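You operate a simulated robot arm through the tools that you are given. There is no shell and no other tool.

You are at the controls of a simulated robot arm. One attempt, no reset.

TASK
Give the yellow disc one full pump of glue under the spout.
Fine: leave it in the ring of the purple plate, back at LOAD, with the valve shut; no second pump, spill none, the other discs stay dry.

The check looks at the end state, three seconds after you hand in, the way a careful person would. Anything else that was tipped, shoved, dropped, spilled or broken makes it a failure.

THE ROBOT
A 7-joint arm with a two-finger gripper, fixed in place. Base frame: the origin is at the foot of the arm, x ahead of it, y to its left, z up; the work surface is at about z = 840. Units: mm, rad, N and s.
With the tool pointing down near the work surface it reaches from about 340 to 720 mm from the base axis. Its first joint turns from -1.152 to 1.152 rad. Payload 2.45 kg.
Tool frame: the origin (TCP) lies between the finger pads and is the grasp point; the fingertips stand 26 mm ahead of it; z points along the fingers, y is the line along which they close. The gripper opens to 96 mm. The gripper's body begins 69 mm behind the TCP.
Orientation is told as [roll, pitch, yaw] about the base's x, y, z axes, in that order, counted from this pose: with the fingers straight down and closing along the base's y, the tool's x points along the base's -x, its y along +y and its z along -z.

THE INTERFACE
- The arm moves only by the tool servo_tool. Its argument "series" is text: rows parted by semicolons, each of 7 numbers parted by spaces: the shift along the base's x, y, z in mm, then the turn, a rotation vector about the base's x, y, z in rad, then the closure in counts, from 0 (fully open) to 255 (shut). In form: x y z rx ry rz jaw; .... A call has 1 to 20 rows; each row is the pose to reach, as a shift and turn from the pose commanded when the call began. Each row takes 0.2 s and may step no farther than 50 mm and 0.15 rad from the row before; otherwise, or with a gripper value out of range, the whole call is refused. Where a pose cannot be reached the arm comes as near as it can. A force on the tool above 50 N (or 10 N above the force at the start of the call, whichever is more), or a blocked arm, ends the call early, and 0.2 s more pass. The fingers move at their own pace and stop on an object; they squeeze with about 24 N. The grip force told is the motor's: it shows also when the fingers shut on nothing. Time passes only in rows, and 0.2 s behind the last, so rows that repeat a pose let the fingers close. It gives the time, the measured TCP pose, the force on the tool (base axes), the opening and the grip force at its end, in the units of the frame above (readings bear some noise), with the torque about the TCP (base axes, N m) and any sound that the robot's microphone picked up.
- Cameras (640 x 400 px; columns grow to the right, rows downward): "scene" is fixed at [149.4, -375.1, 1442.8]; the picture's right is [0.91, -0.42, 0.00], its down [-0.16, -0.35, -0.92] and it looks along [0.39, 0.84, -0.38] (base axes); focal length 348 px, centre (320, 200). "wrist" rides on the gripper at [82, 3, -98] in the tool frame; the picture's right is [-0.04, 1.00, 0.00], its down [-0.73, -0.03, -0.68] and it looks along [-0.68, -0.03, 0.73] (tool axes); focal length 256 px, centre (320, 200). There is no depth. A picture from a camera that has moved, and an enlarged one, comes with that camera's place and axes in the base frame and with its lens.
- grab_frame(camera): a new picture of that camera. It takes no simulated time.
- inspect(camera, box): a new picture of the part [left, top, right, bottom] of that camera's present view, enlarged. It takes no simulated time.
- close_job(): hands the job in; it is judged then, once.

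Places have to be worked out from the pictures, the camera data and where the tool is seen. Open the gripper and draw the arm clear of the work before you hand the job in, unless the task says otherwise.

The tools are called after "Request:" as name(argument=value, ...) on one line, values as JSON. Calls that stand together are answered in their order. servo_tool: Moves the arm, as the interface text tells. Its arguments: {"type":"object","properties":{"series":{"type":"string"}},"required":["series"]} The other tools are called the same way: grab_frame (camera) takes a picture; inspect (camera, box) takes an enlarged picture of a part of a camera's view; close_job () hands the job in.

At the start:

```text
t: 0.0
tool_pos: [261.0, 312.0, 1253.7]
tool_rot: [0.001, 0.0, 0.0]
wrist_force: [-0.6, -0.4, -0.7]
torque: [0.0, 0.01, 0.01]
opening: 95.9
grip_force: 0.0
```

scene: 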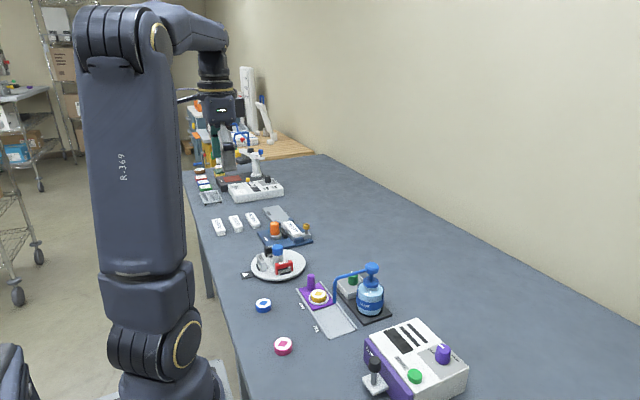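
wrist: 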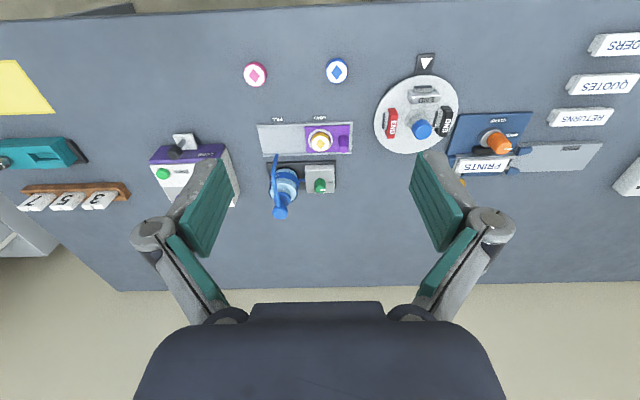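

The pictures show a slide with a purple plate, a pump bottle, and a green knob (perhaps the valve). I'll look closer before moving.

Request:
inspect(camera="scene", box=[230, 240, 410, 352])

Request:
inspect(camera="wrist", box=[220, 50, 380, 225])

```text
3.56 times, centred on (320, 296) of scene
camera zoom: at [149.4, -375.1, 1442.8], right [0.91, -0.42, 0.0], down [-0.16, -0.35, -0.92], along [0.39, 0.84, -0.38], focal length 1238 px, centre (320, -141)
```

zoom: 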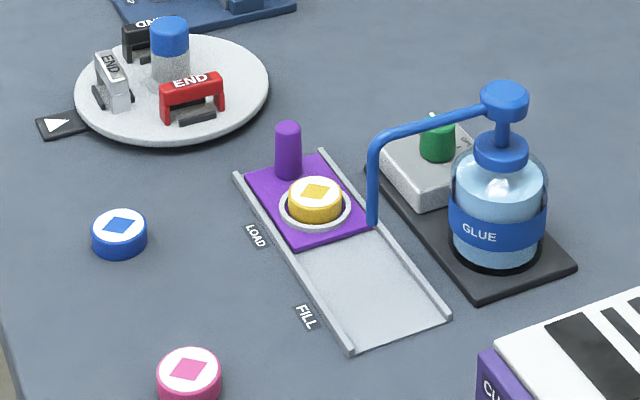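

```text
2.29 times, centred on (300, 138) of wrist
camera zoom: at [178.8, 315.4, 1353.2], right [0.04, 1.0, 0.0], down [0.73, -0.03, 0.68], along [0.68, -0.03, -0.73], focal length 585 px, centre (366, 343)
```

zoom: 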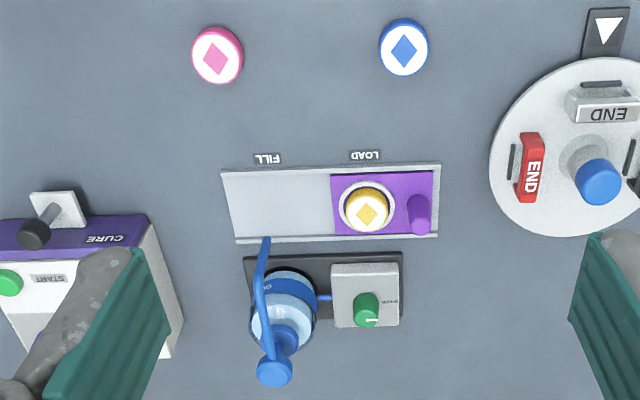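

The disc already sits in the ring at LOAD, and FILL is toward -y. The green knob beside the pump looks like the valve. I'll lower the tool for a closer look at the marks.

Request:
servo_tool(series="0 -8 -45 0 0 0 0; 0 -16 -90 0 0 0 0; 0 -24 -135 0 0 0 0; 0 -32 -180 0 0 0 0; 0 -32 -180 0 0 0 0")

Request:
grab_frame(camera="wrist")

```text
t: 1.2
tool_pos: [262.2, 278.5, 1073.7]
tool_rot: [0.0, 0.0, 0.001]
wrist_force: [0.0, -0.8, -0.5]
torque: [-0.01, -0.02, -0.02]
opening: 95.9
grip_force: 0.1
```

```text
taken
camera wrist: at [179.4, 282.0, 1173.5], right [0.04, 1.0, 0.0], down [0.73, -0.03, 0.68], along [0.68, -0.03, -0.73], focal length 256 px, centre (320, 200)
```

wrist: 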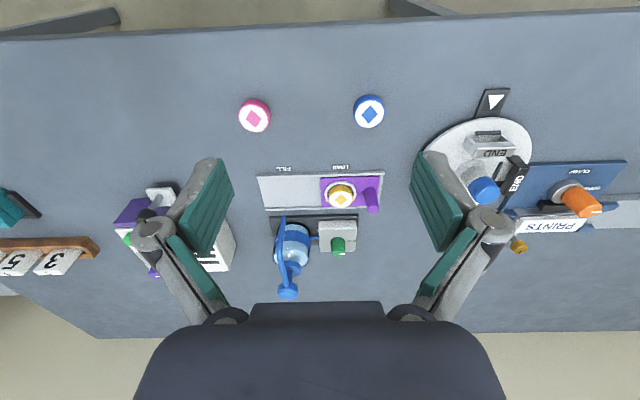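

Request:
inspect(camera="wrist", box=[240, 150, 400, 305])

Request:
inspect(camera="wrist", box=[300, 200, 380, 265])

Request:
inspect(camera="scene", box=[330, 255, 400, 325])

```text
2.58 times, centred on (320, 228) of wrist
camera zoom: at [179.4, 282.0, 1173.5], right [0.04, 1.0, 0.0], down [0.73, -0.03, 0.68], along [0.68, -0.03, -0.73], focal length 661 px, centre (320, 129)
```

zoom: 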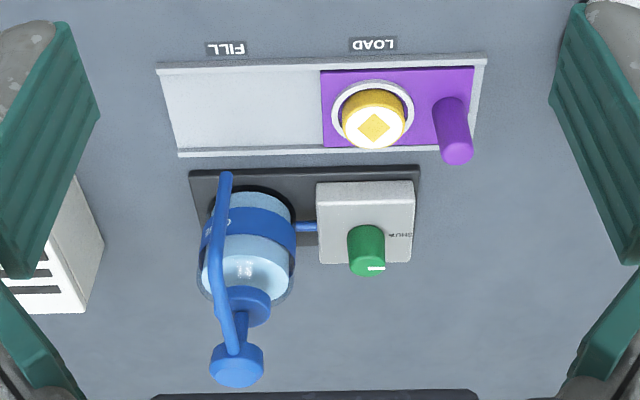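

```text
6.15 times, centred on (340, 232) of wrist
camera zoom: at [179.4, 282.0, 1173.5], right [0.04, 1.0, 0.0], down [0.73, -0.03, 0.68], along [0.68, -0.03, -0.73], focal length 1575 px, centre (197, 0)
```

zoom: 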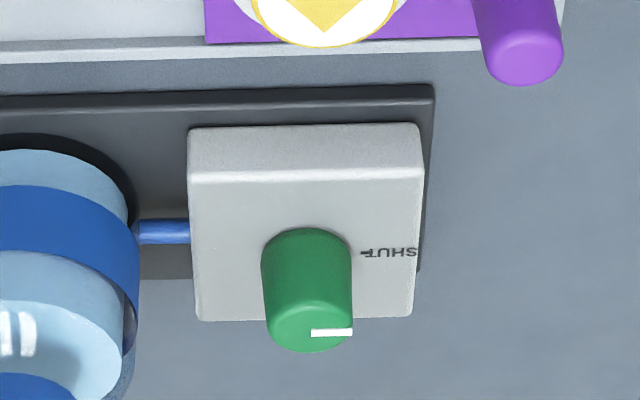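

```text
5.71 times, centred on (365, 290) of scene
camera zoom: at [149.4, -375.1, 1442.8], right [0.91, -0.42, 0.0], down [-0.16, -0.35, -0.92], along [0.39, 0.84, -0.38], focal length 1990 px, centre (63, -314)
```

zoom: 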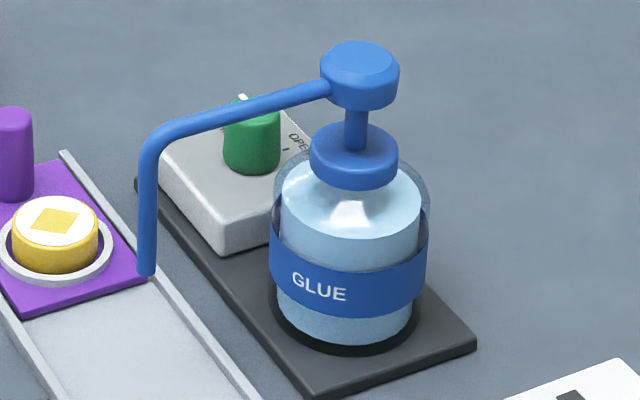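

The indicator points to SHUT (+y), and OPEN is on the +x side, so opening is a -90° turn. My estimates (x, y, z):
- Handle: (456, 350, top 900)
- Disc: (458, 303, top 875)
- Spout tip: (461, 214, 909)
- Pump head: (559, 215, 980)
- Knob: (558, 297, top 908)

I'll move above the handle while yawing -90°, which also tests that the wrist can make the turn.

Request:
servo_tool(series="17.6 6.5 -2 0 0 -0.1428 0; 35.2 13 -4 0 0 -0.2856 0; 52.9 19.5 -6 0 0 -0.4284 0; 70.5 26 -8 0 0 -0.5712 0; 88.2 32.5 -11 0 0 -0.714 0; 105.8 39 -13 0 0 -0.8568 0; 123.5 45.5 -15 0 0 -0.9996 0; 141 52 -17 0 0 -1.1424 0; 158.7 58.5 -20 0 0 -1.2852 0; 176.4 65 -22 0 0 -1.428 0; 194 71.5 -24 0 0 -1.5708 0; 194 71.5 -24 0 0 -1.5708 0")

Request:
grab_frame(camera="wrist")

Request:
grab_frame(camera="scene")

```text
t: 3.8
tool_pos: [455.6, 350.2, 1047.9]
tool_rot: [0.001, 0.0, -1.572]
wrist_force: [0.5, 1.0, -0.2]
torque: [0.02, -0.01, 0.02]
opening: 95.8
grip_force: 0.1
```

```text
taken
camera wrist: at [458.2, 431.8, 1147.4], right [1.0, -0.04, 0.0], down [-0.03, -0.73, 0.68], along [-0.03, -0.68, -0.73], focal length 256 px, centre (320, 200)
```

wrist: 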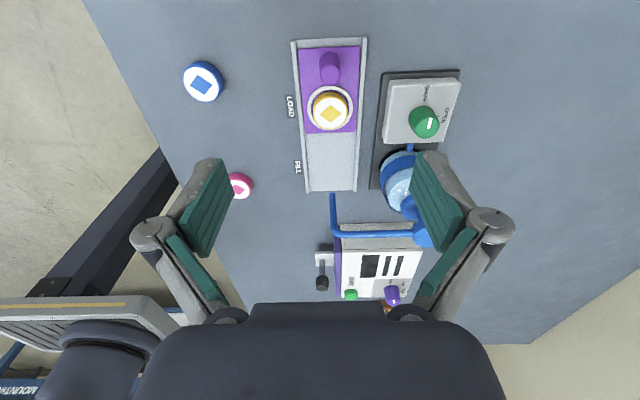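

```text
taken
```

scene: 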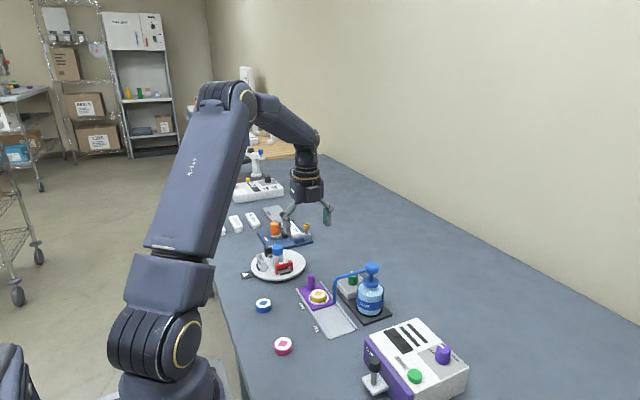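

The -90° yaw is reachable. I'll zoom in on this view to refine the positions.

Request:
inspect(camera="wrist", box=[280, 30, 480, 155])

Request:
inspect(camera="wrist", box=[280, 140, 480, 265])

Request:
inspect(camera="scene", box=[290, 255, 400, 340])

```text
3.20 times, centred on (380, 92) of wrist
camera zoom: at [458.2, 431.8, 1147.4], right [1.0, -0.04, 0.0], down [-0.03, -0.73, 0.68], along [-0.03, -0.68, -0.73], focal length 819 px, centre (128, 544)
```

zoom: 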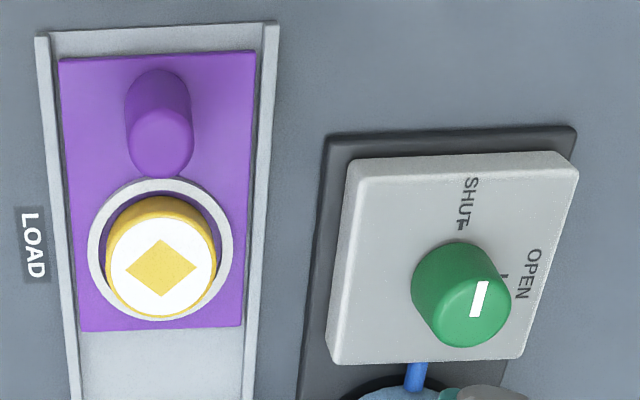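

```text
3.20 times, centred on (380, 202) of wrist
camera zoom: at [458.2, 431.8, 1147.4], right [1.0, -0.04, 0.0], down [-0.03, -0.73, 0.68], along [-0.03, -0.68, -0.73], focal length 819 px, centre (128, 192)
```

zoom: 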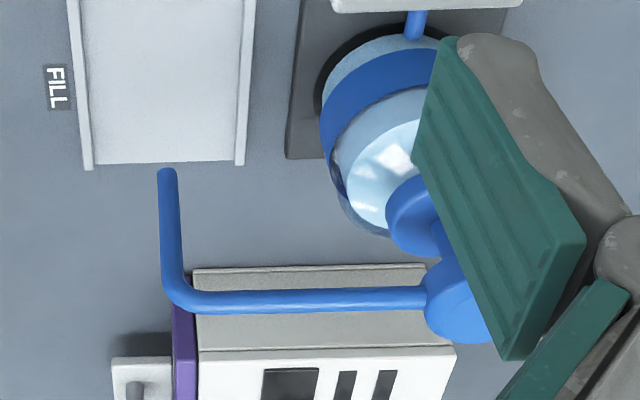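

```text
4.71 times, centred on (345, 298) of scene
camera zoom: at [149.4, -375.1, 1442.8], right [0.91, -0.42, 0.0], down [-0.16, -0.35, -0.92], along [0.39, 0.84, -0.38], focal length 1638 px, centre (202, -259)
```

zoom: 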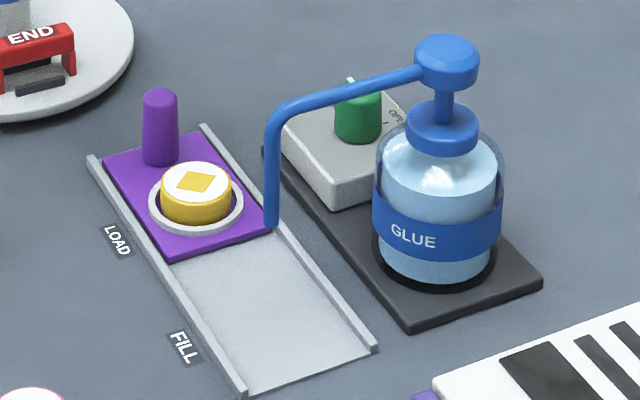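

The indicator is at SHUT, with the OPEN tick on the +x side. The new handle estimate is about (461, 354), top at about 897. I'll descend to just above it, partly close the fingers, and check the alignment.

Request:
servo_tool(series="2 1 -30 0 0 0 95; 5 3 -60 0 0 0 95; 5 3 -95 0 0 0 95; 5 3 -95 0 0 0 95; 5 3 -95 0 0 0 95")

Request:
grab_frame(camera="wrist")

Request:
inspect(camera="scene", box=[260, 210, 400, 320])

```text
t: 5.0
tool_pos: [461.7, 351.7, 951.4]
tool_rot: [0.001, -0.001, -1.572]
wrist_force: [-0.3, 1.1, -0.6]
torque: [-0.03, 0.01, -0.04]
opening: 60.2
grip_force: 0.0
```

```text
taken
camera wrist: at [463.9, 434.6, 1050.2], right [1.0, -0.04, 0.0], down [-0.03, -0.73, 0.68], along [-0.03, -0.68, -0.73], focal length 256 px, centre (320, 200)
```

wrist: 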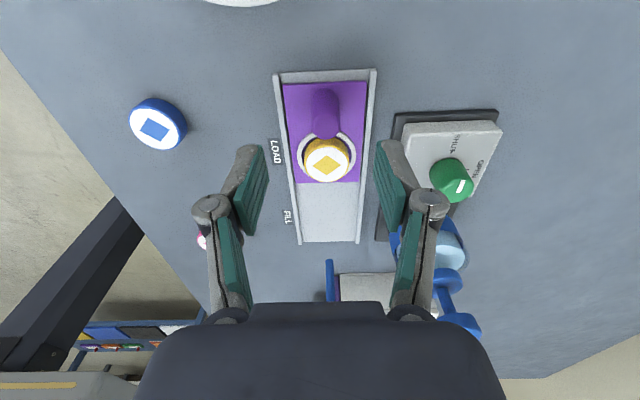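

```text
3.64 times, centred on (330, 265) of scene
camera zoom: at [149.4, -375.1, 1442.8], right [0.91, -0.42, 0.0], down [-0.16, -0.35, -0.92], along [0.39, 0.84, -0.38], focal length 1266 px, centre (284, -36)
```

zoom: 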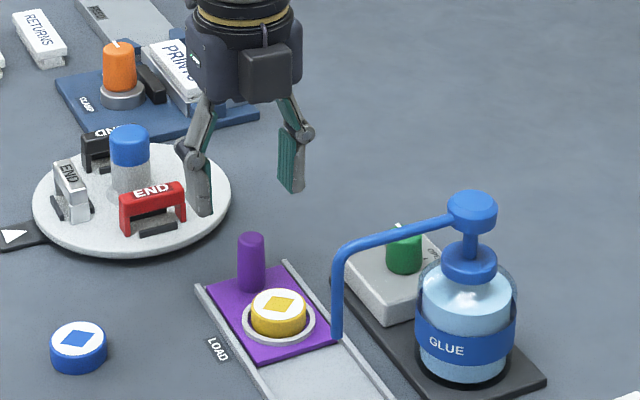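

Request:
inspect(camera="wrist", box=[230, 60, 410, 260])

```text
2.00 times, centred on (320, 160) of wrist
camera zoom: at [463.9, 434.6, 1050.2], right [1.0, -0.04, 0.0], down [-0.03, -0.73, 0.68], along [-0.03, -0.68, -0.73], focal length 512 px, centre (320, 280)
```

zoom: 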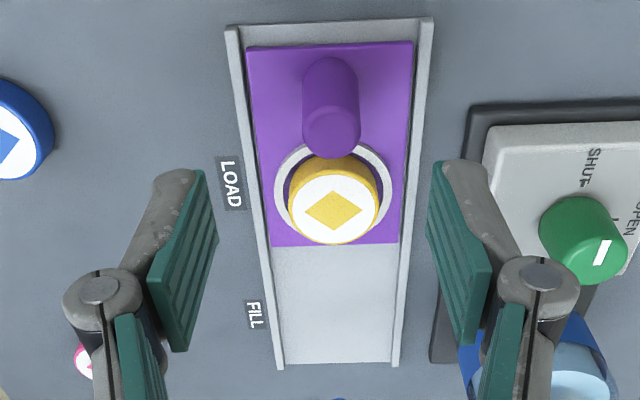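

The handle refines to about (463.5, 356.5), top about 895, so I'll shift a little, descend and close on it.

Request:
servo_tool(series="2 3.5 0 0 0 0 95; 2 3.5 -20 0 0 0 95; 2 3.5 -40 0 0 0 95; 2 3.5 -57 0 0 0 95; 2 3.5 -57 0 0 0 95")

Request:
grab_frame(camera="wrist")

Request:
inspect(camera="scene", box=[260, 230, 400, 340])

```text
t: 6.2
tool_pos: [462.5, 358.3, 897.3]
tool_rot: [0.002, 0.0, -1.569]
wrist_force: [-0.3, 0.5, -0.4]
torque: [0.01, 0.0, 0.05]
opening: 60.3
grip_force: 0.1
```

```text
taken
camera wrist: at [464.5, 438.8, 996.6], right [1.0, -0.04, 0.0], down [-0.03, -0.73, 0.68], along [-0.03, -0.68, -0.73], focal length 256 px, centre (320, 200)
```

wrist: 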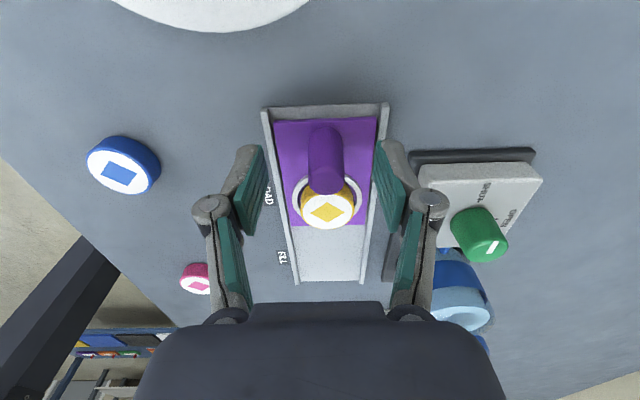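

```text
3.64 times, centred on (330, 285) of scene
camera zoom: at [149.4, -375.1, 1442.8], right [0.91, -0.42, 0.0], down [-0.16, -0.35, -0.92], along [0.39, 0.84, -0.38], focal length 1266 px, centre (284, -109)
```

zoom: 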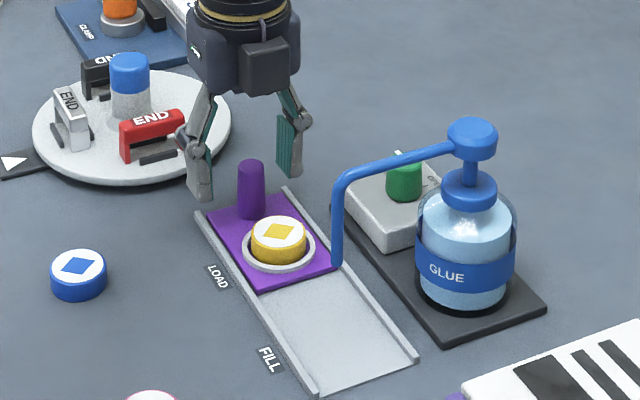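

Request:
inspect(camera="scene", box=[300, 265, 350, 300])

Request:
inspect(camera="wrist", box=[230, 95, 420, 245])

```text
11.43 times, centred on (325, 282) of scene
camera zoom: at [149.4, -375.1, 1442.8], right [0.91, -0.42, 0.0], down [-0.16, -0.35, -0.92], along [0.39, 0.84, -0.38], focal length 3979 px, centre (263, -743)
```

zoom: 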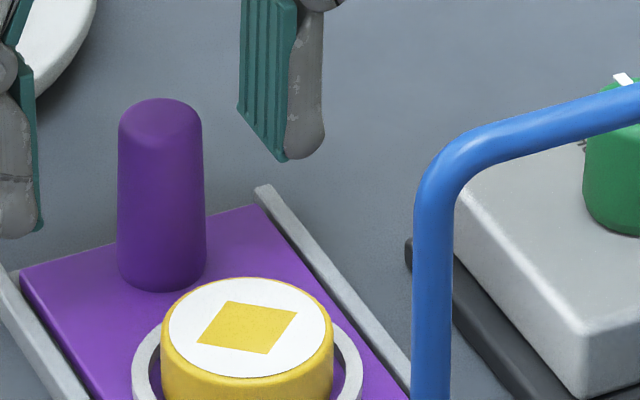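

```text
2.67 times, centred on (325, 170) of wrist
camera zoom: at [464.5, 438.8, 996.6], right [1.0, -0.04, 0.0], down [-0.03, -0.73, 0.68], along [-0.03, -0.68, -0.73], focal length 683 px, centre (307, 280)
```

zoom: 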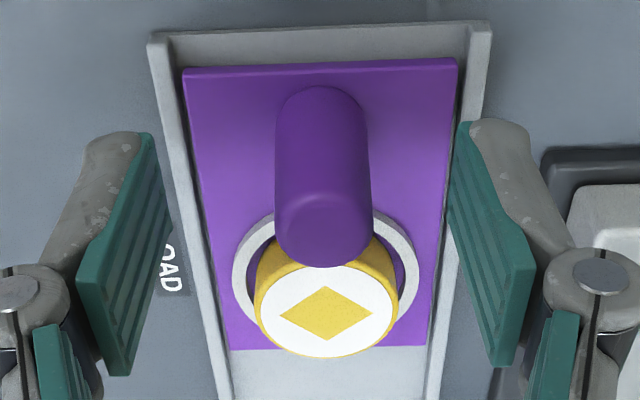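

The handle sits about 2 to 3 mm to +x and 3 mm to -y of the finger centre. I'll correct for that and close gently on it.

Request:
servo_tool(series="2.5 -3 0 0 0 0 95; 2.5 -3 0 0 0 0 130; 2.5 -3 0 0 0 0 170; 2.5 -3 0 0 0 0 215; 2.5 -3 0 0 0 0 235; 2.5 -3 0 0 0 0 235; 2.5 -3 0 0 0 0 235")

Request:
inspect(camera="wrist", box=[230, 95, 420, 245])

Request:
inspect(camera="scene", box=[280, 245, 360, 305])

```text
t: 7.8
tool_pos: [464.1, 353.6, 896.5]
tool_rot: [0.001, 0.0, -1.57]
wrist_force: [2.4, 0.5, -1.3]
torque: [0.04, -0.05, 0.01]
opening: 20.3
grip_force: 44.5
```

```text
2.67 times, centred on (325, 170) of wrist
camera zoom: at [467.9, 435.7, 996.4], right [1.0, -0.04, 0.0], down [-0.03, -0.73, 0.68], along [-0.03, -0.68, -0.73], focal length 683 px, centre (307, 280)
```

zoom: 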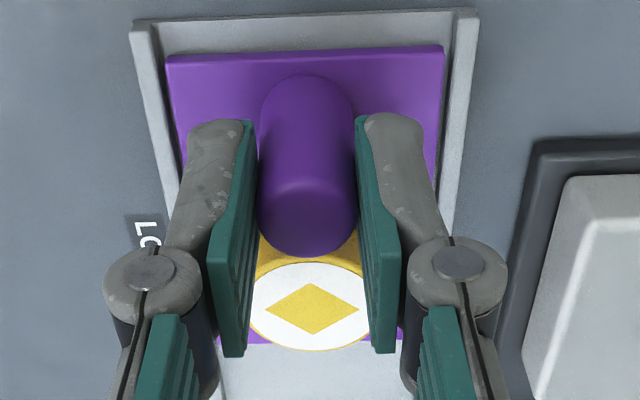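

```text
6.67 times, centred on (320, 275) of scene
camera zoom: at [149.4, -375.1, 1442.8], right [0.91, -0.42, 0.0], down [-0.16, -0.35, -0.92], along [0.39, 0.84, -0.38], focal length 2321 px, centre (320, -300)
```

zoom: 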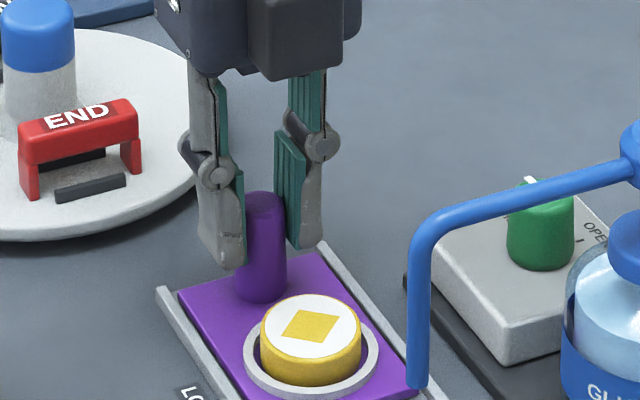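

The grip is good (20.3 mm, 44.5 N) with little side load. I'll slide the plate smoothly toward FILL (-y), about 80 mm first.

Request:
servo_tool(series="0 -2 0 0 0 0 235; 0 -6 0 0 0 0 235; 0 -12 0 0 0 0 235; 0 -18 0 0 0 0 235; 0 -25 0 0 0 0 235; 0 -32 0 0 0 0 235; 0 -39 0 0 0 0 235; 0 -46 0 0 0 0 235; 0 -53 0 0 0 0 235; 0 -60 0 0 0 0 235; 0 -67 0 0 0 0 235; 0 -73 0 0 0 0 235; 0 -77 0 0 0 0 235; 0 -80 0 0 0 0 235; 0 -80 0 0 0 0 235")

Request:
grab_frame(camera="wrist")

Request:
inspect(camera="scene", box=[280, 245, 400, 345])

```text
t: 11.0
tool_pos: [465.4, 274.8, 895.5]
tool_rot: [0.001, -0.001, -1.571]
wrist_force: [5.8, -1.3, 9.5]
torque: [-1.01, -0.09, 0.09]
opening: 20.2
grip_force: 44.8
```

```text
taken
camera wrist: at [467.7, 356.0, 996.4], right [1.0, -0.04, 0.0], down [-0.03, -0.73, 0.68], along [-0.03, -0.68, -0.73], focal length 256 px, centre (320, 200)
```

wrist: 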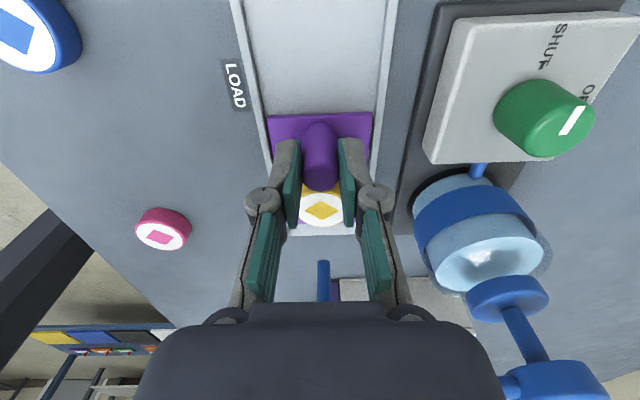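

```text
4.00 times, centred on (340, 295) of scene
camera zoom: at [149.4, -375.2, 1442.8], right [0.91, -0.42, 0.0], down [-0.16, -0.35, -0.92], along [0.39, 0.84, -0.38], focal length 1393 px, centre (240, -180)
```

zoom: 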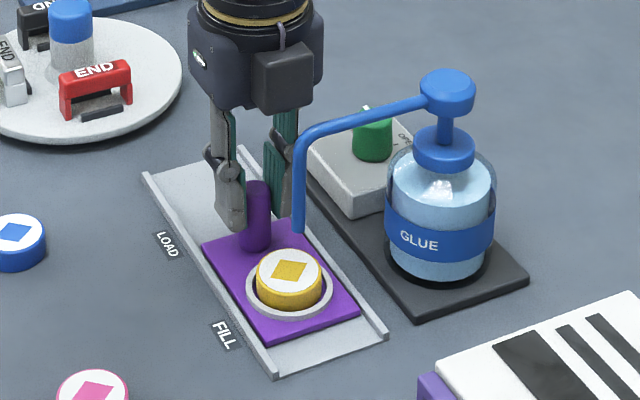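

The plate tracks well. I judge about 12 to 14 mm remain to bring the disc under the spout, so I'll continue slowly and watch for a stop.

Request:
servo_tool(series="0 -2 0 0 0 0 235; 0 -4 0 0 0 0 235; 0 -6 0 0 0 0 235; 0 -8 0 0 0 0 235; 0 -10 0 0 0 0 235; 0 -10 0 0 0 0 235")

Request:
inspect(camera="scene", box=[280, 245, 400, 345])

Request:
inspect(camera="wrist", box=[220, 80, 420, 310])

```text
t: 12.4
tool_pos: [464.3, 265.3, 895.9]
tool_rot: [0.001, 0.0, -1.571]
wrist_force: [5.3, -1.3, -4.7]
torque: [0.9, -0.14, -0.03]
opening: 20.1
grip_force: 45.0
```

```text
4.00 times, centred on (340, 295) of scene
camera zoom: at [149.6, -375.1, 1442.8], right [0.91, -0.42, 0.0], down [-0.16, -0.35, -0.92], along [0.39, 0.84, -0.38], focal length 1393 px, centre (240, -180)
```

zoom: 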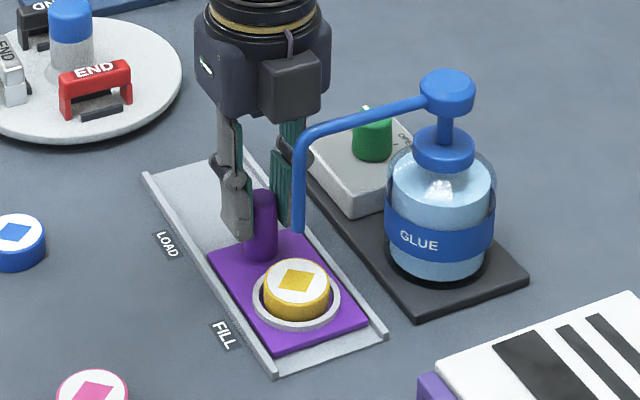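

```text
1.74 times, centred on (320, 195) of wrist
camera zoom: at [468.0, 346.4, 996.3], right [1.0, -0.04, 0.0], down [-0.03, -0.73, 0.68], along [-0.03, -0.68, -0.73], focal length 445 px, centre (320, 209)
```

zoom: 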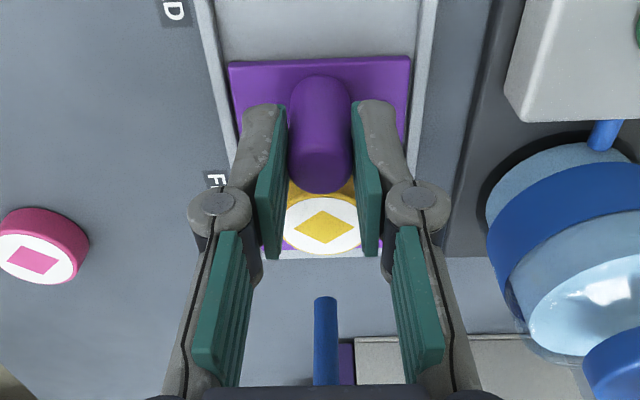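

The disc is nearly level with the FILL mark and under the spout line. I'll nudge about 2 mm more and check the force.

Request:
servo_tool(series="0 -1 0 0 0 0 235; 0 -2 0 0 0 0 235; 0 -2 0 0 0 0 235; 0 -2 0 0 0 0 235")

Request:
inspect(camera="scene", box=[310, 290, 380, 340])

```text
t: 13.4
tool_pos: [464.6, 264.7, 896.5]
tool_rot: [0.001, 0.0, -1.57]
wrist_force: [9.4, 11.7, -10.9]
torque: [-0.04, -0.25, 0.03]
opening: 19.9
grip_force: 44.5
```

```text
8.00 times, centred on (345, 315) of scene
camera zoom: at [149.8, -374.7, 1442.9], right [0.91, -0.42, 0.0], down [-0.16, -0.35, -0.92], along [0.39, 0.84, -0.38], focal length 2786 px, centre (120, -720)
```

zoom: 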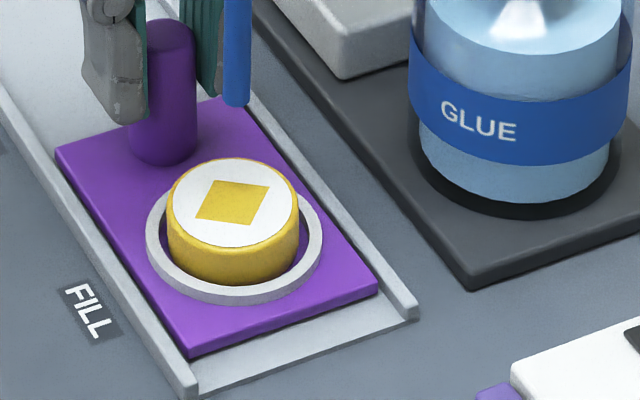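

The reaction of +11.7 N shows the plate is at its FILL stop. I'll relax the push, open the fingers and lift straight up.

Request:
servo_tool(series="0 1 0 0 0 0 235; 0 1 0 0 0 0 235; 0 1 0 0 0 0 180; 0 1 0 0 0 0 120; 0 1 0 0 0 0 110; 0 1 0 0 0 0 110; 0 1 15 0 0 0 110; 0 1 45 0 0 0 110; 0 1 90 0 0 0 110; 0 1 135 0 0 0 110; 0 1 135 0 0 0 110")

Request:
grab_frame(camera="wrist")

Request:
inspect(camera="scene", box=[280, 245, 400, 345])

```text
t: 15.8
tool_pos: [466.9, 261.2, 1034.8]
tool_rot: [0.0, 0.001, -1.57]
wrist_force: [0.2, -0.7, 0.2]
torque: [0.0, -0.01, -0.01]
opening: 54.7
grip_force: 0.1
```

```text
taken
camera wrist: at [469.1, 342.7, 1134.2], right [1.0, -0.04, 0.0], down [-0.03, -0.73, 0.68], along [-0.03, -0.68, -0.73], focal length 256 px, centre (320, 200)
```

wrist: 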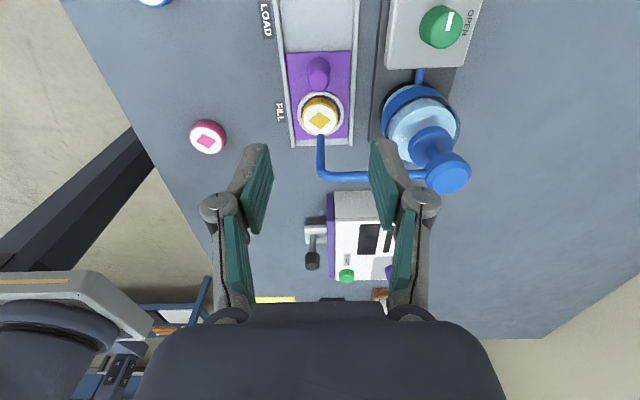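

```text
4.00 times, centred on (340, 295) of scene
camera zoom: at [149.4, -375.1, 1442.8], right [0.91, -0.42, 0.0], down [-0.16, -0.35, -0.92], along [0.39, 0.84, -0.38], focal length 1393 px, centre (240, -180)
```

zoom: 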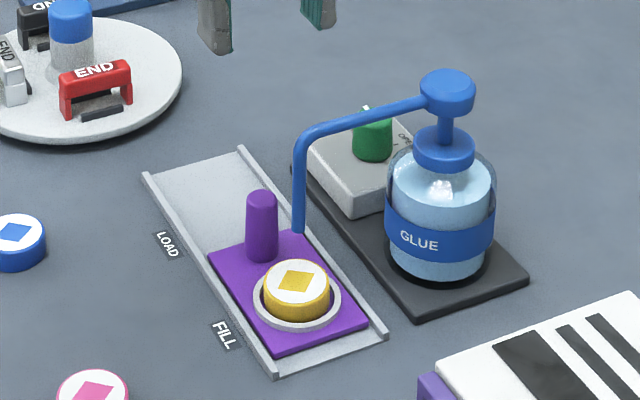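

The picture puts the disc directly below the spout (about 463, 214). Next I'll go above the valve knob at about (562, 303) with the yaw back to 0, so I can grip it and turn -90°.

Request:
servo_tool(series="8.8 3.7 0 0 0 0.1428 110; 17.6 7.4 0 0 0 0.2856 110; 26.4 11 0 0 0 0.4284 110; 35.2 14.7 0 0 0 0.5712 110; 44 18.4 0 0 0 0.714 110; 52.8 22 0 0 0 0.8568 110; 61.6 25.8 0 0 0 0.9996 110; 70.4 29.4 0 0 0 1.1424 110; 79.2 33 0 0 0 1.2852 110; 88 36.8 0 0 0 1.428 110; 97 40.5 0 0 0 1.5708 110; 97 40.5 0 0 0 1.5708 110; 97 40.5 -50 0 0 1.5708 110; 97 40.5 -50 0 0 1.5708 110")

Request:
grab_frame(camera="wrist")

Request:
grab_frame(camera="scene")

```text
t: 18.8
tool_pos: [561.3, 304.1, 979.2]
tool_rot: [0.001, 0.0, 0.001]
wrist_force: [-0.4, -0.2, -0.3]
torque: [0.0, 0.0, 0.03]
opening: 54.8
grip_force: 0.1
```

```text
taken
camera wrist: at [479.0, 307.8, 1079.4], right [0.04, 1.0, 0.0], down [0.73, -0.03, 0.68], along [0.68, -0.03, -0.73], focal length 256 px, centre (320, 200)
```

wrist: 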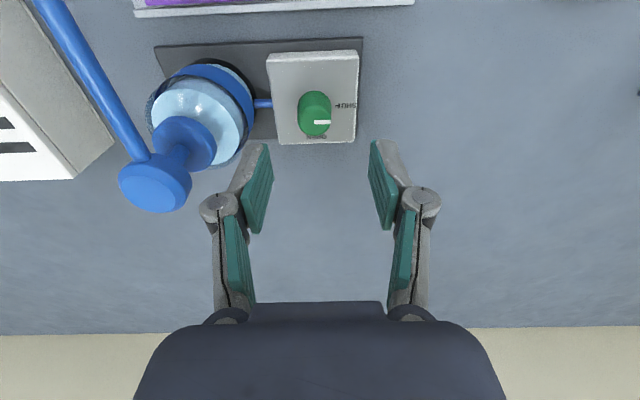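

```text
taken
```

scene: 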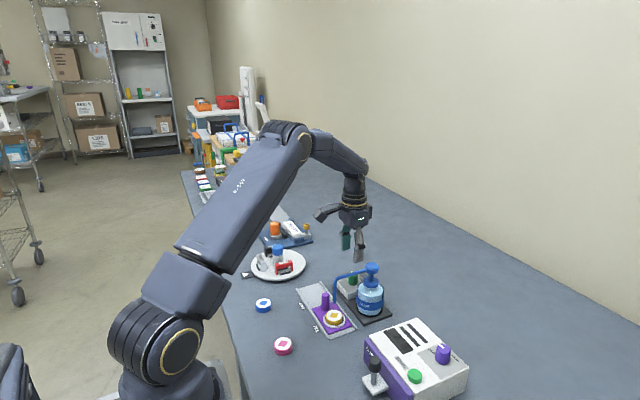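

Request:
inspect(camera="wrist", box=[210, 30, 410, 240])

Request:
inspect(camera="scene", box=[310, 220, 400, 320])

```text
1.90 times, centred on (310, 135) of wrist
camera zoom: at [479.0, 307.8, 1079.4], right [0.04, 1.0, 0.0], down [0.73, -0.03, 0.68], along [0.68, -0.03, -0.73], focal length 488 px, centre (339, 324)
```

zoom: 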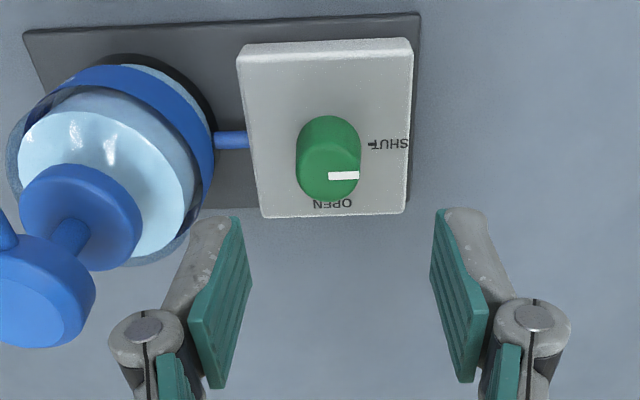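

```text
4.00 times, centred on (355, 270) of scene
camera zoom: at [149.4, -375.1, 1442.8], right [0.91, -0.42, 0.0], down [-0.16, -0.35, -0.92], along [0.39, 0.84, -0.38], focal length 1393 px, centre (180, -80)
```

zoom: 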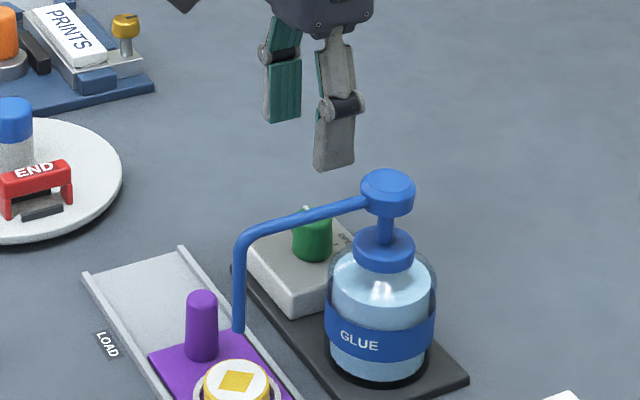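

The knob centre is about (563, 300), roughly 3 mm to -y of the fingers, with its top at about 903 and the box top at about 880. I'll shift and descend to TCP z≈910 with the fingers open.

Request:
servo_tool(series="1 -3.3 -10 0 0 0 110; 1 -3.3 -30 0 0 0 110; 1 -3.3 -50 0 0 0 110; 1 -3.3 -60 0 0 0 110; 1 -3.3 -68 0 0 0 110; 1 -3.3 -68 0 0 0 110")

Request:
grab_frame(camera="wrist")

Request:
inspect(camera="scene", box=[320, 240, 400, 310])

```text
t: 20.2
tool_pos: [562.2, 300.9, 913.3]
tool_rot: [-0.002, 0.0, -0.001]
wrist_force: [-0.4, -0.4, 0.6]
torque: [0.01, 0.01, 0.01]
opening: 55.0
grip_force: 0.1
```

```text
taken
camera wrist: at [479.8, 304.2, 1013.6], right [0.04, 1.0, 0.0], down [0.73, -0.03, 0.68], along [0.68, -0.03, -0.73], focal length 256 px, centre (320, 200)
```

wrist: 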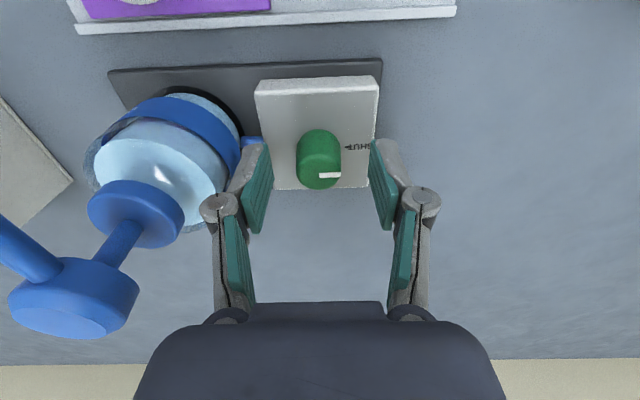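

```text
5.71 times, centred on (360, 275) of scene
camera zoom: at [149.4, -375.1, 1442.8], right [0.91, -0.42, 0.0], down [-0.16, -0.35, -0.92], along [0.39, 0.84, -0.38], focal length 1990 px, centre (91, -229)
```

zoom: 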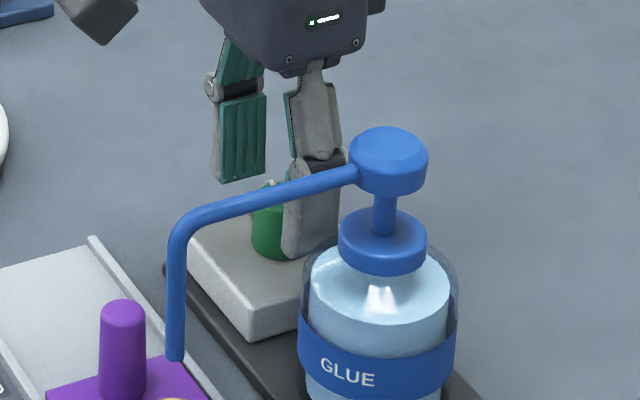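

Request:
inspect(camera="wrist", box=[230, 100, 410, 240])

Request:
inspect(camera="scene", box=[340, 250, 385, 290])

```text
2.86 times, centred on (320, 170) of wrist
camera zoom: at [479.8, 304.2, 1013.6], right [0.04, 1.0, 0.0], down [0.73, -0.03, 0.68], along [0.68, -0.03, -0.73], focal length 731 px, centre (320, 286)
```

zoom: 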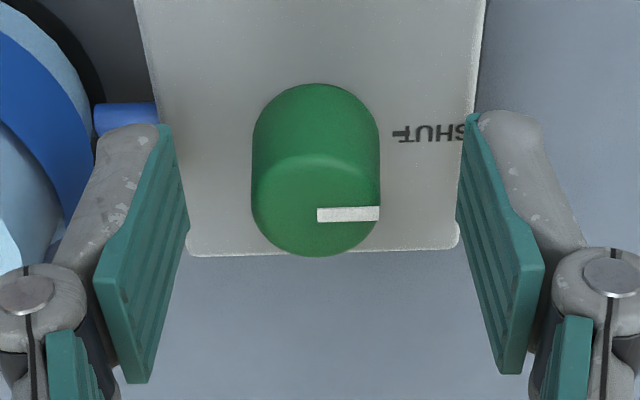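

```text
10.00 times, centred on (362, 270) of scene
camera zoom: at [149.4, -375.1, 1442.8], right [0.91, -0.42, 0.0], down [-0.16, -0.35, -0.92], along [0.39, 0.84, -0.38], focal length 3482 px, centre (-105, -500)
```

zoom: 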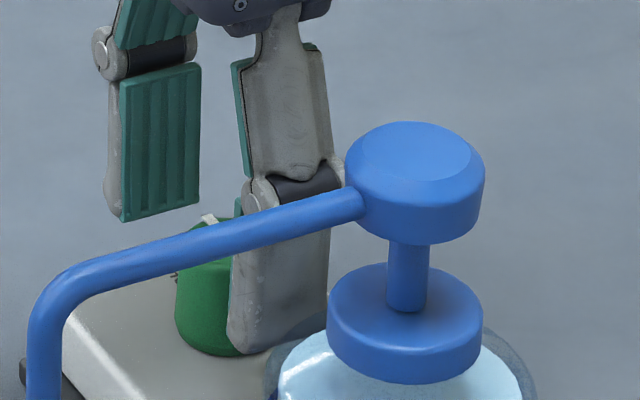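

The fingers straddle the knob and are well centred. I'll lower 3 mm and close.

Request:
servo_tool(series="-0.7 0 -3 0 0 0 110; -0.7 0 -3 0 0 0 150; -0.7 0 -3 0 0 0 190; -0.7 0 -3 0 0 0 225; -0.7 0 -3 0 0 0 225; -0.7 0 -3 0 0 0 225")

Request:
inspect(camera="wrist", box=[230, 100, 410, 240])

```text
t: 21.6
tool_pos: [561.3, 299.8, 910.9]
tool_rot: [0.0, 0.0, 0.002]
wrist_force: [-1.0, -7.9, 0.9]
torque: [-0.19, 0.06, -0.05]
opening: 25.8
grip_force: 45.1
```

```text
2.86 times, centred on (320, 170) of wrist
camera zoom: at [479.9, 303.4, 1010.7], right [0.04, 1.0, 0.0], down [0.73, -0.03, 0.68], along [0.68, -0.03, -0.73], focal length 731 px, centre (320, 286)
```

zoom: 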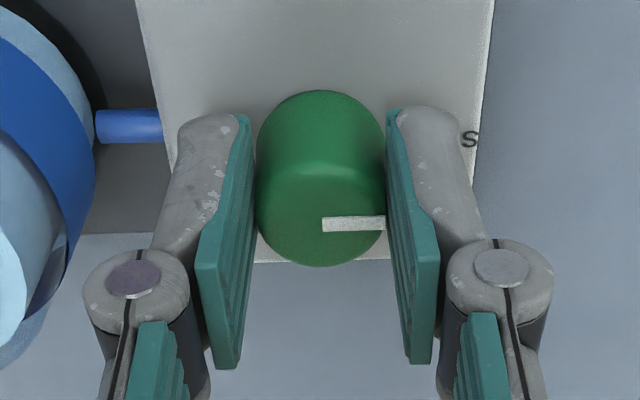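

Gripped (25.8 mm, 45 N), with a small -y load that a 0.7 mm shift should relieve. Now I'll turn the knob -90° toward OPEN.

Request:
servo_tool(series="0 -0.7 0 0 0 0 225; 0 -0.7 0 0 0 -0.1 225; 0 -0.7 0 0 0 -0.22 225; 0 -0.7 0 0 0 -0.35 225; 0 -0.7 0 0 0 -0.48 225; 0 -0.7 0 0 0 -0.61 225; 0 -0.7 0 0 0 -0.74 225; 0 -0.7 0 0 0 -0.87 225; 0 -0.7 0 0 0 -1.0 225; 0 -0.7 0 0 0 -1.13 225; 0 -0.7 0 0 0 -1.26 225; 0 -0.7 0 0 0 -1.38 225; 0 -0.7 0 0 0 -1.5 225; 0 -0.7 0 0 0 -1.57 225; 0 -0.7 0 0 0 -1.57 225")

Request:
grab_frame(camera="wrist")

Request:
inspect(camera="scene", box=[290, 240, 400, 340])

```text
t: 24.8
tool_pos: [564.6, 303.1, 912.8]
tool_rot: [0.014, 0.007, -1.571]
wrist_force: [23.5, 20.4, 1.2]
torque: [0.27, -0.68, 0.34]
opening: 25.2
grip_force: 45.5
```

```text
taken
camera wrist: at [567.0, 384.2, 1013.1], right [1.0, -0.04, 0.01], down [-0.04, -0.74, 0.67], along [-0.02, -0.67, -0.74], focal length 256 px, centre (320, 200)
```

wrist: 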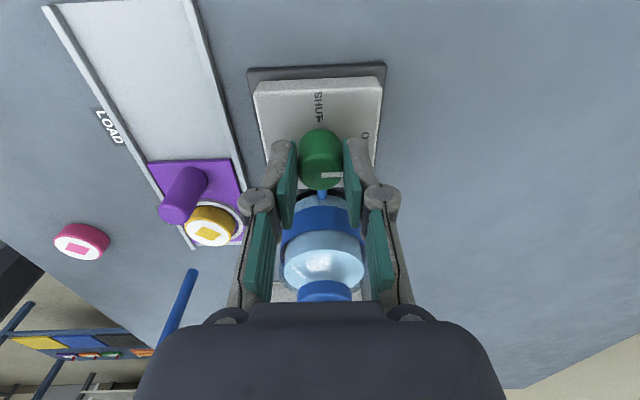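

```text
4.00 times, centred on (345, 290) of scene
camera zoom: at [150.0, -374.5, 1442.9], right [0.91, -0.42, 0.0], down [-0.16, -0.35, -0.92], along [0.39, 0.84, -0.38], focal length 1393 px, centre (220, -160)
```

zoom: 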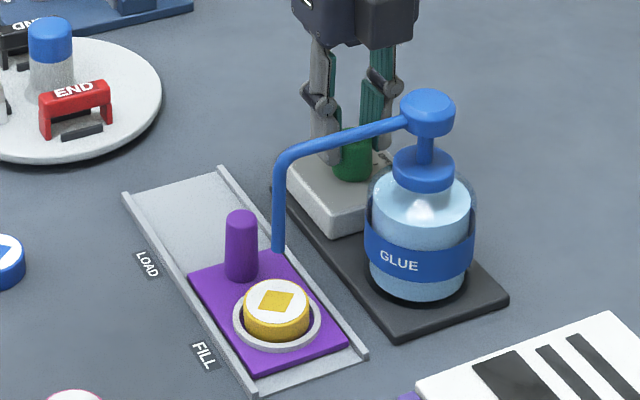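

The wrist view shows the indicator now pointing to +x. The side load of about 31 N comes from a slightly eccentric grip, so I'll check the angle up close.

Request:
inspect(camera="wrist", box=[240, 80, 400, 220])

Request:
inspect(camera="scene", box=[340, 250, 390, 295])

```text
2.86 times, centred on (320, 150) of wrist
camera zoom: at [567.0, 384.2, 1013.1], right [1.0, -0.04, 0.01], down [-0.04, -0.74, 0.67], along [-0.02, -0.67, -0.74], focal length 731 px, centre (320, 343)
```

zoom: 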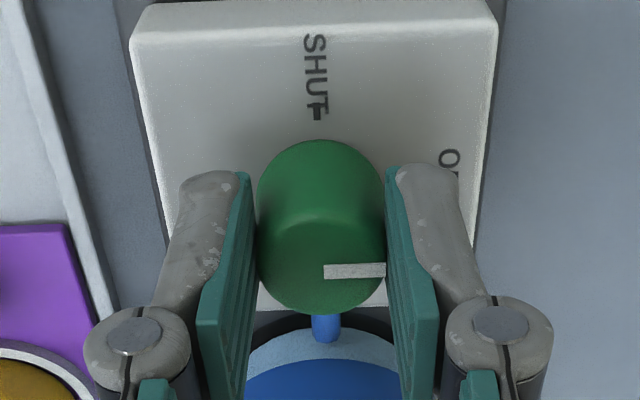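

```text
8.89 times, centred on (365, 272) of scene
camera zoom: at [150.0, -374.5, 1442.9], right [0.91, -0.42, 0.0], down [-0.16, -0.35, -0.92], along [0.39, 0.84, -0.38], focal length 3095 px, centre (-80, -444)
```

zoom: 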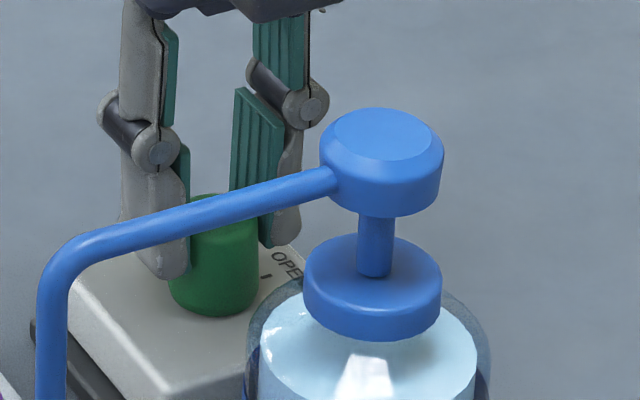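

The valve is at OPEN with no slip. I'll relax the side load, open the fingers, lift clear, and close them while rising.

Request:
servo_tool(series="1.3 1.3 0 0 0 0 225; 2.6 2.6 0 0 0 0 225; 2.6 2.6 0 0 0 0 180; 2.6 2.6 0 0 0 0 120; 2.6 2.6 0 0 0 0 110; 2.6 2.6 0 0 0 0 110; 2.6 2.6 20 0 0 0 110; 2.6 2.6 60 0 0 0 110; 2.6 2.6 100 0 0 0 110; 2.6 2.6 145 0 0 0 110; 2.6 2.6 145 0 0 0 110")

Request:
grab_frame(camera="wrist")

Request:
inspect(camera="scene", box=[290, 240, 400, 340])

```text
t: 27.2
tool_pos: [561.7, 299.9, 1056.4]
tool_rot: [-0.001, 0.001, -1.571]
wrist_force: [0.0, 0.0, -0.8]
torque: [-0.03, -0.01, 0.01]
opening: 54.9
grip_force: 0.1
```

```text
taken
camera wrist: at [565.2, 382.5, 1155.0], right [1.0, -0.04, 0.0], down [-0.03, -0.73, 0.68], along [-0.03, -0.68, -0.73], focal length 256 px, centre (320, 200)
```

wrist: 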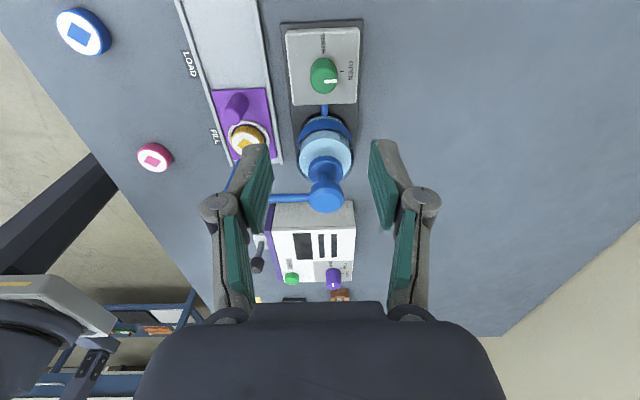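

```text
4.00 times, centred on (345, 290) of scene
camera zoom: at [149.4, -375.1, 1442.8], right [0.91, -0.42, 0.0], down [-0.16, -0.35, -0.92], along [0.39, 0.84, -0.38], focal length 1393 px, centre (220, -160)
```

zoom: 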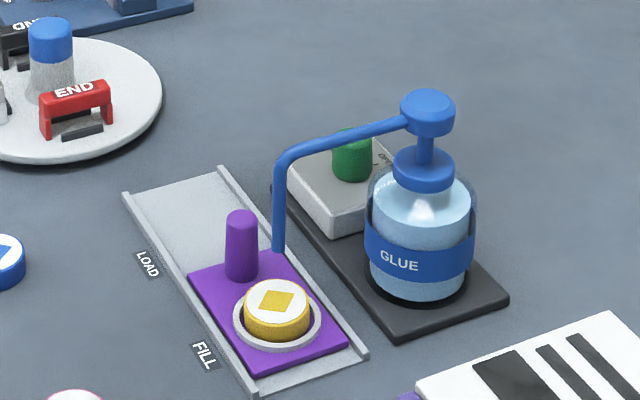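

Request:
inspect(camera="wrist", box=[260, 20, 400, 230])

Request:
inspect(camera="scene", box=[340, 250, 400, 300])

```text
1.90 times, centred on (330, 125) of wrist
camera zoom: at [565.2, 382.5, 1155.0], right [1.0, -0.04, 0.0], down [-0.03, -0.73, 0.68], along [-0.03, -0.68, -0.73], focal length 488 px, centre (301, 343)
```

zoom: 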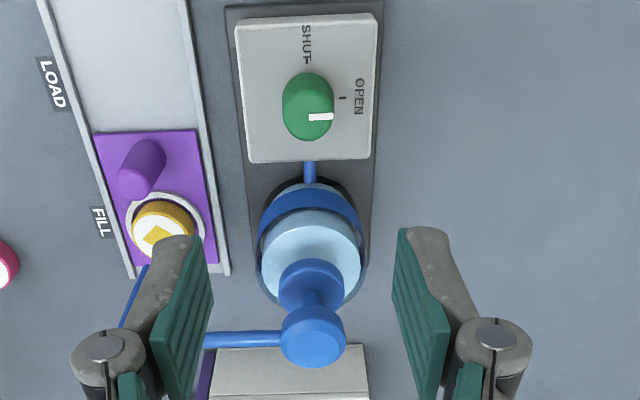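

```text
8.00 times, centred on (370, 275) of scene
camera zoom: at [149.4, -375.1, 1442.8], right [0.91, -0.42, 0.0], down [-0.16, -0.35, -0.92], along [0.39, 0.84, -0.38], focal length 2786 px, centre (-80, -400)
```

zoom: 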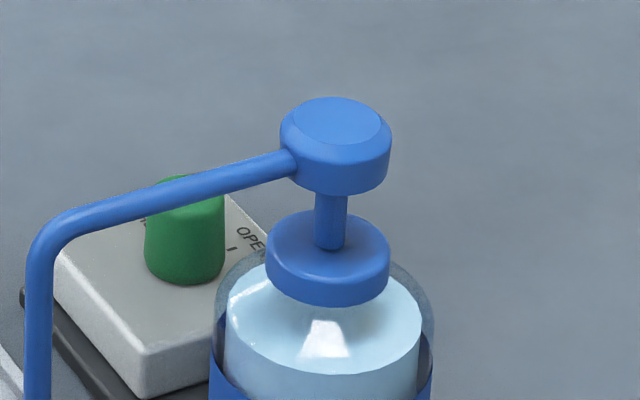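

The pump head top is at about (563, 218, 982). I'll move above it at this height while closing the fingers, then check alignment before pressing.

Request:
servo_tool(series="0 -20 0 0 0 0 160; 0 -45 0 0 0 0 210; 0 -70 0 0 0 0 255; 0 -83 0 0 0 0 255; 0 -83 0 0 0 0 255; 0 -83 -20 0 0 0 255; 0 -83 -20 0 0 0 255")

Request:
grab_frame(camera="wrist")

Request:
inspect(camera="scene", box=[320, 220, 420, 310])

```text
t: 28.8
tool_pos: [564.4, 219.5, 1036.2]
tool_rot: [0.0, 0.0, -1.568]
wrist_force: [-0.8, 0.0, 1.2]
torque: [-0.02, -0.02, 0.01]
opening: 0.1
grip_force: 24.3
```

```text
taken
camera wrist: at [567.4, 301.2, 1136.3], right [1.0, -0.04, 0.0], down [-0.03, -0.73, 0.68], along [-0.03, -0.68, -0.73], focal length 256 px, centre (320, 200)
```

wrist: 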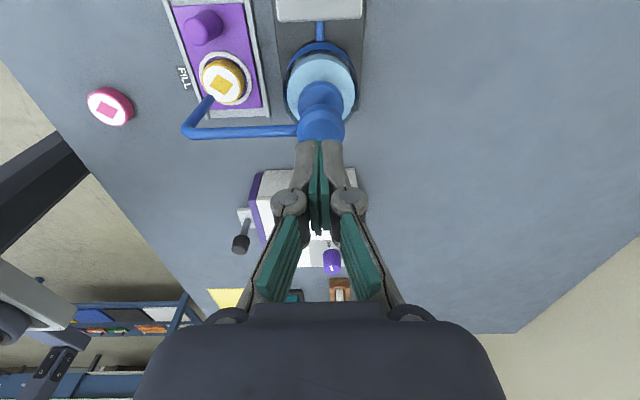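

```text
4.44 times, centred on (370, 265) of scene
camera zoom: at [149.4, -375.1, 1442.8], right [0.91, -0.42, 0.0], down [-0.16, -0.35, -0.92], along [0.39, 0.84, -0.38], focal length 1548 px, centre (98, -89)
```

zoom: 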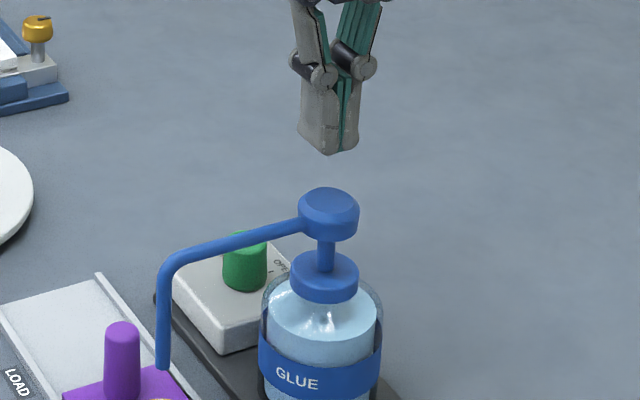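

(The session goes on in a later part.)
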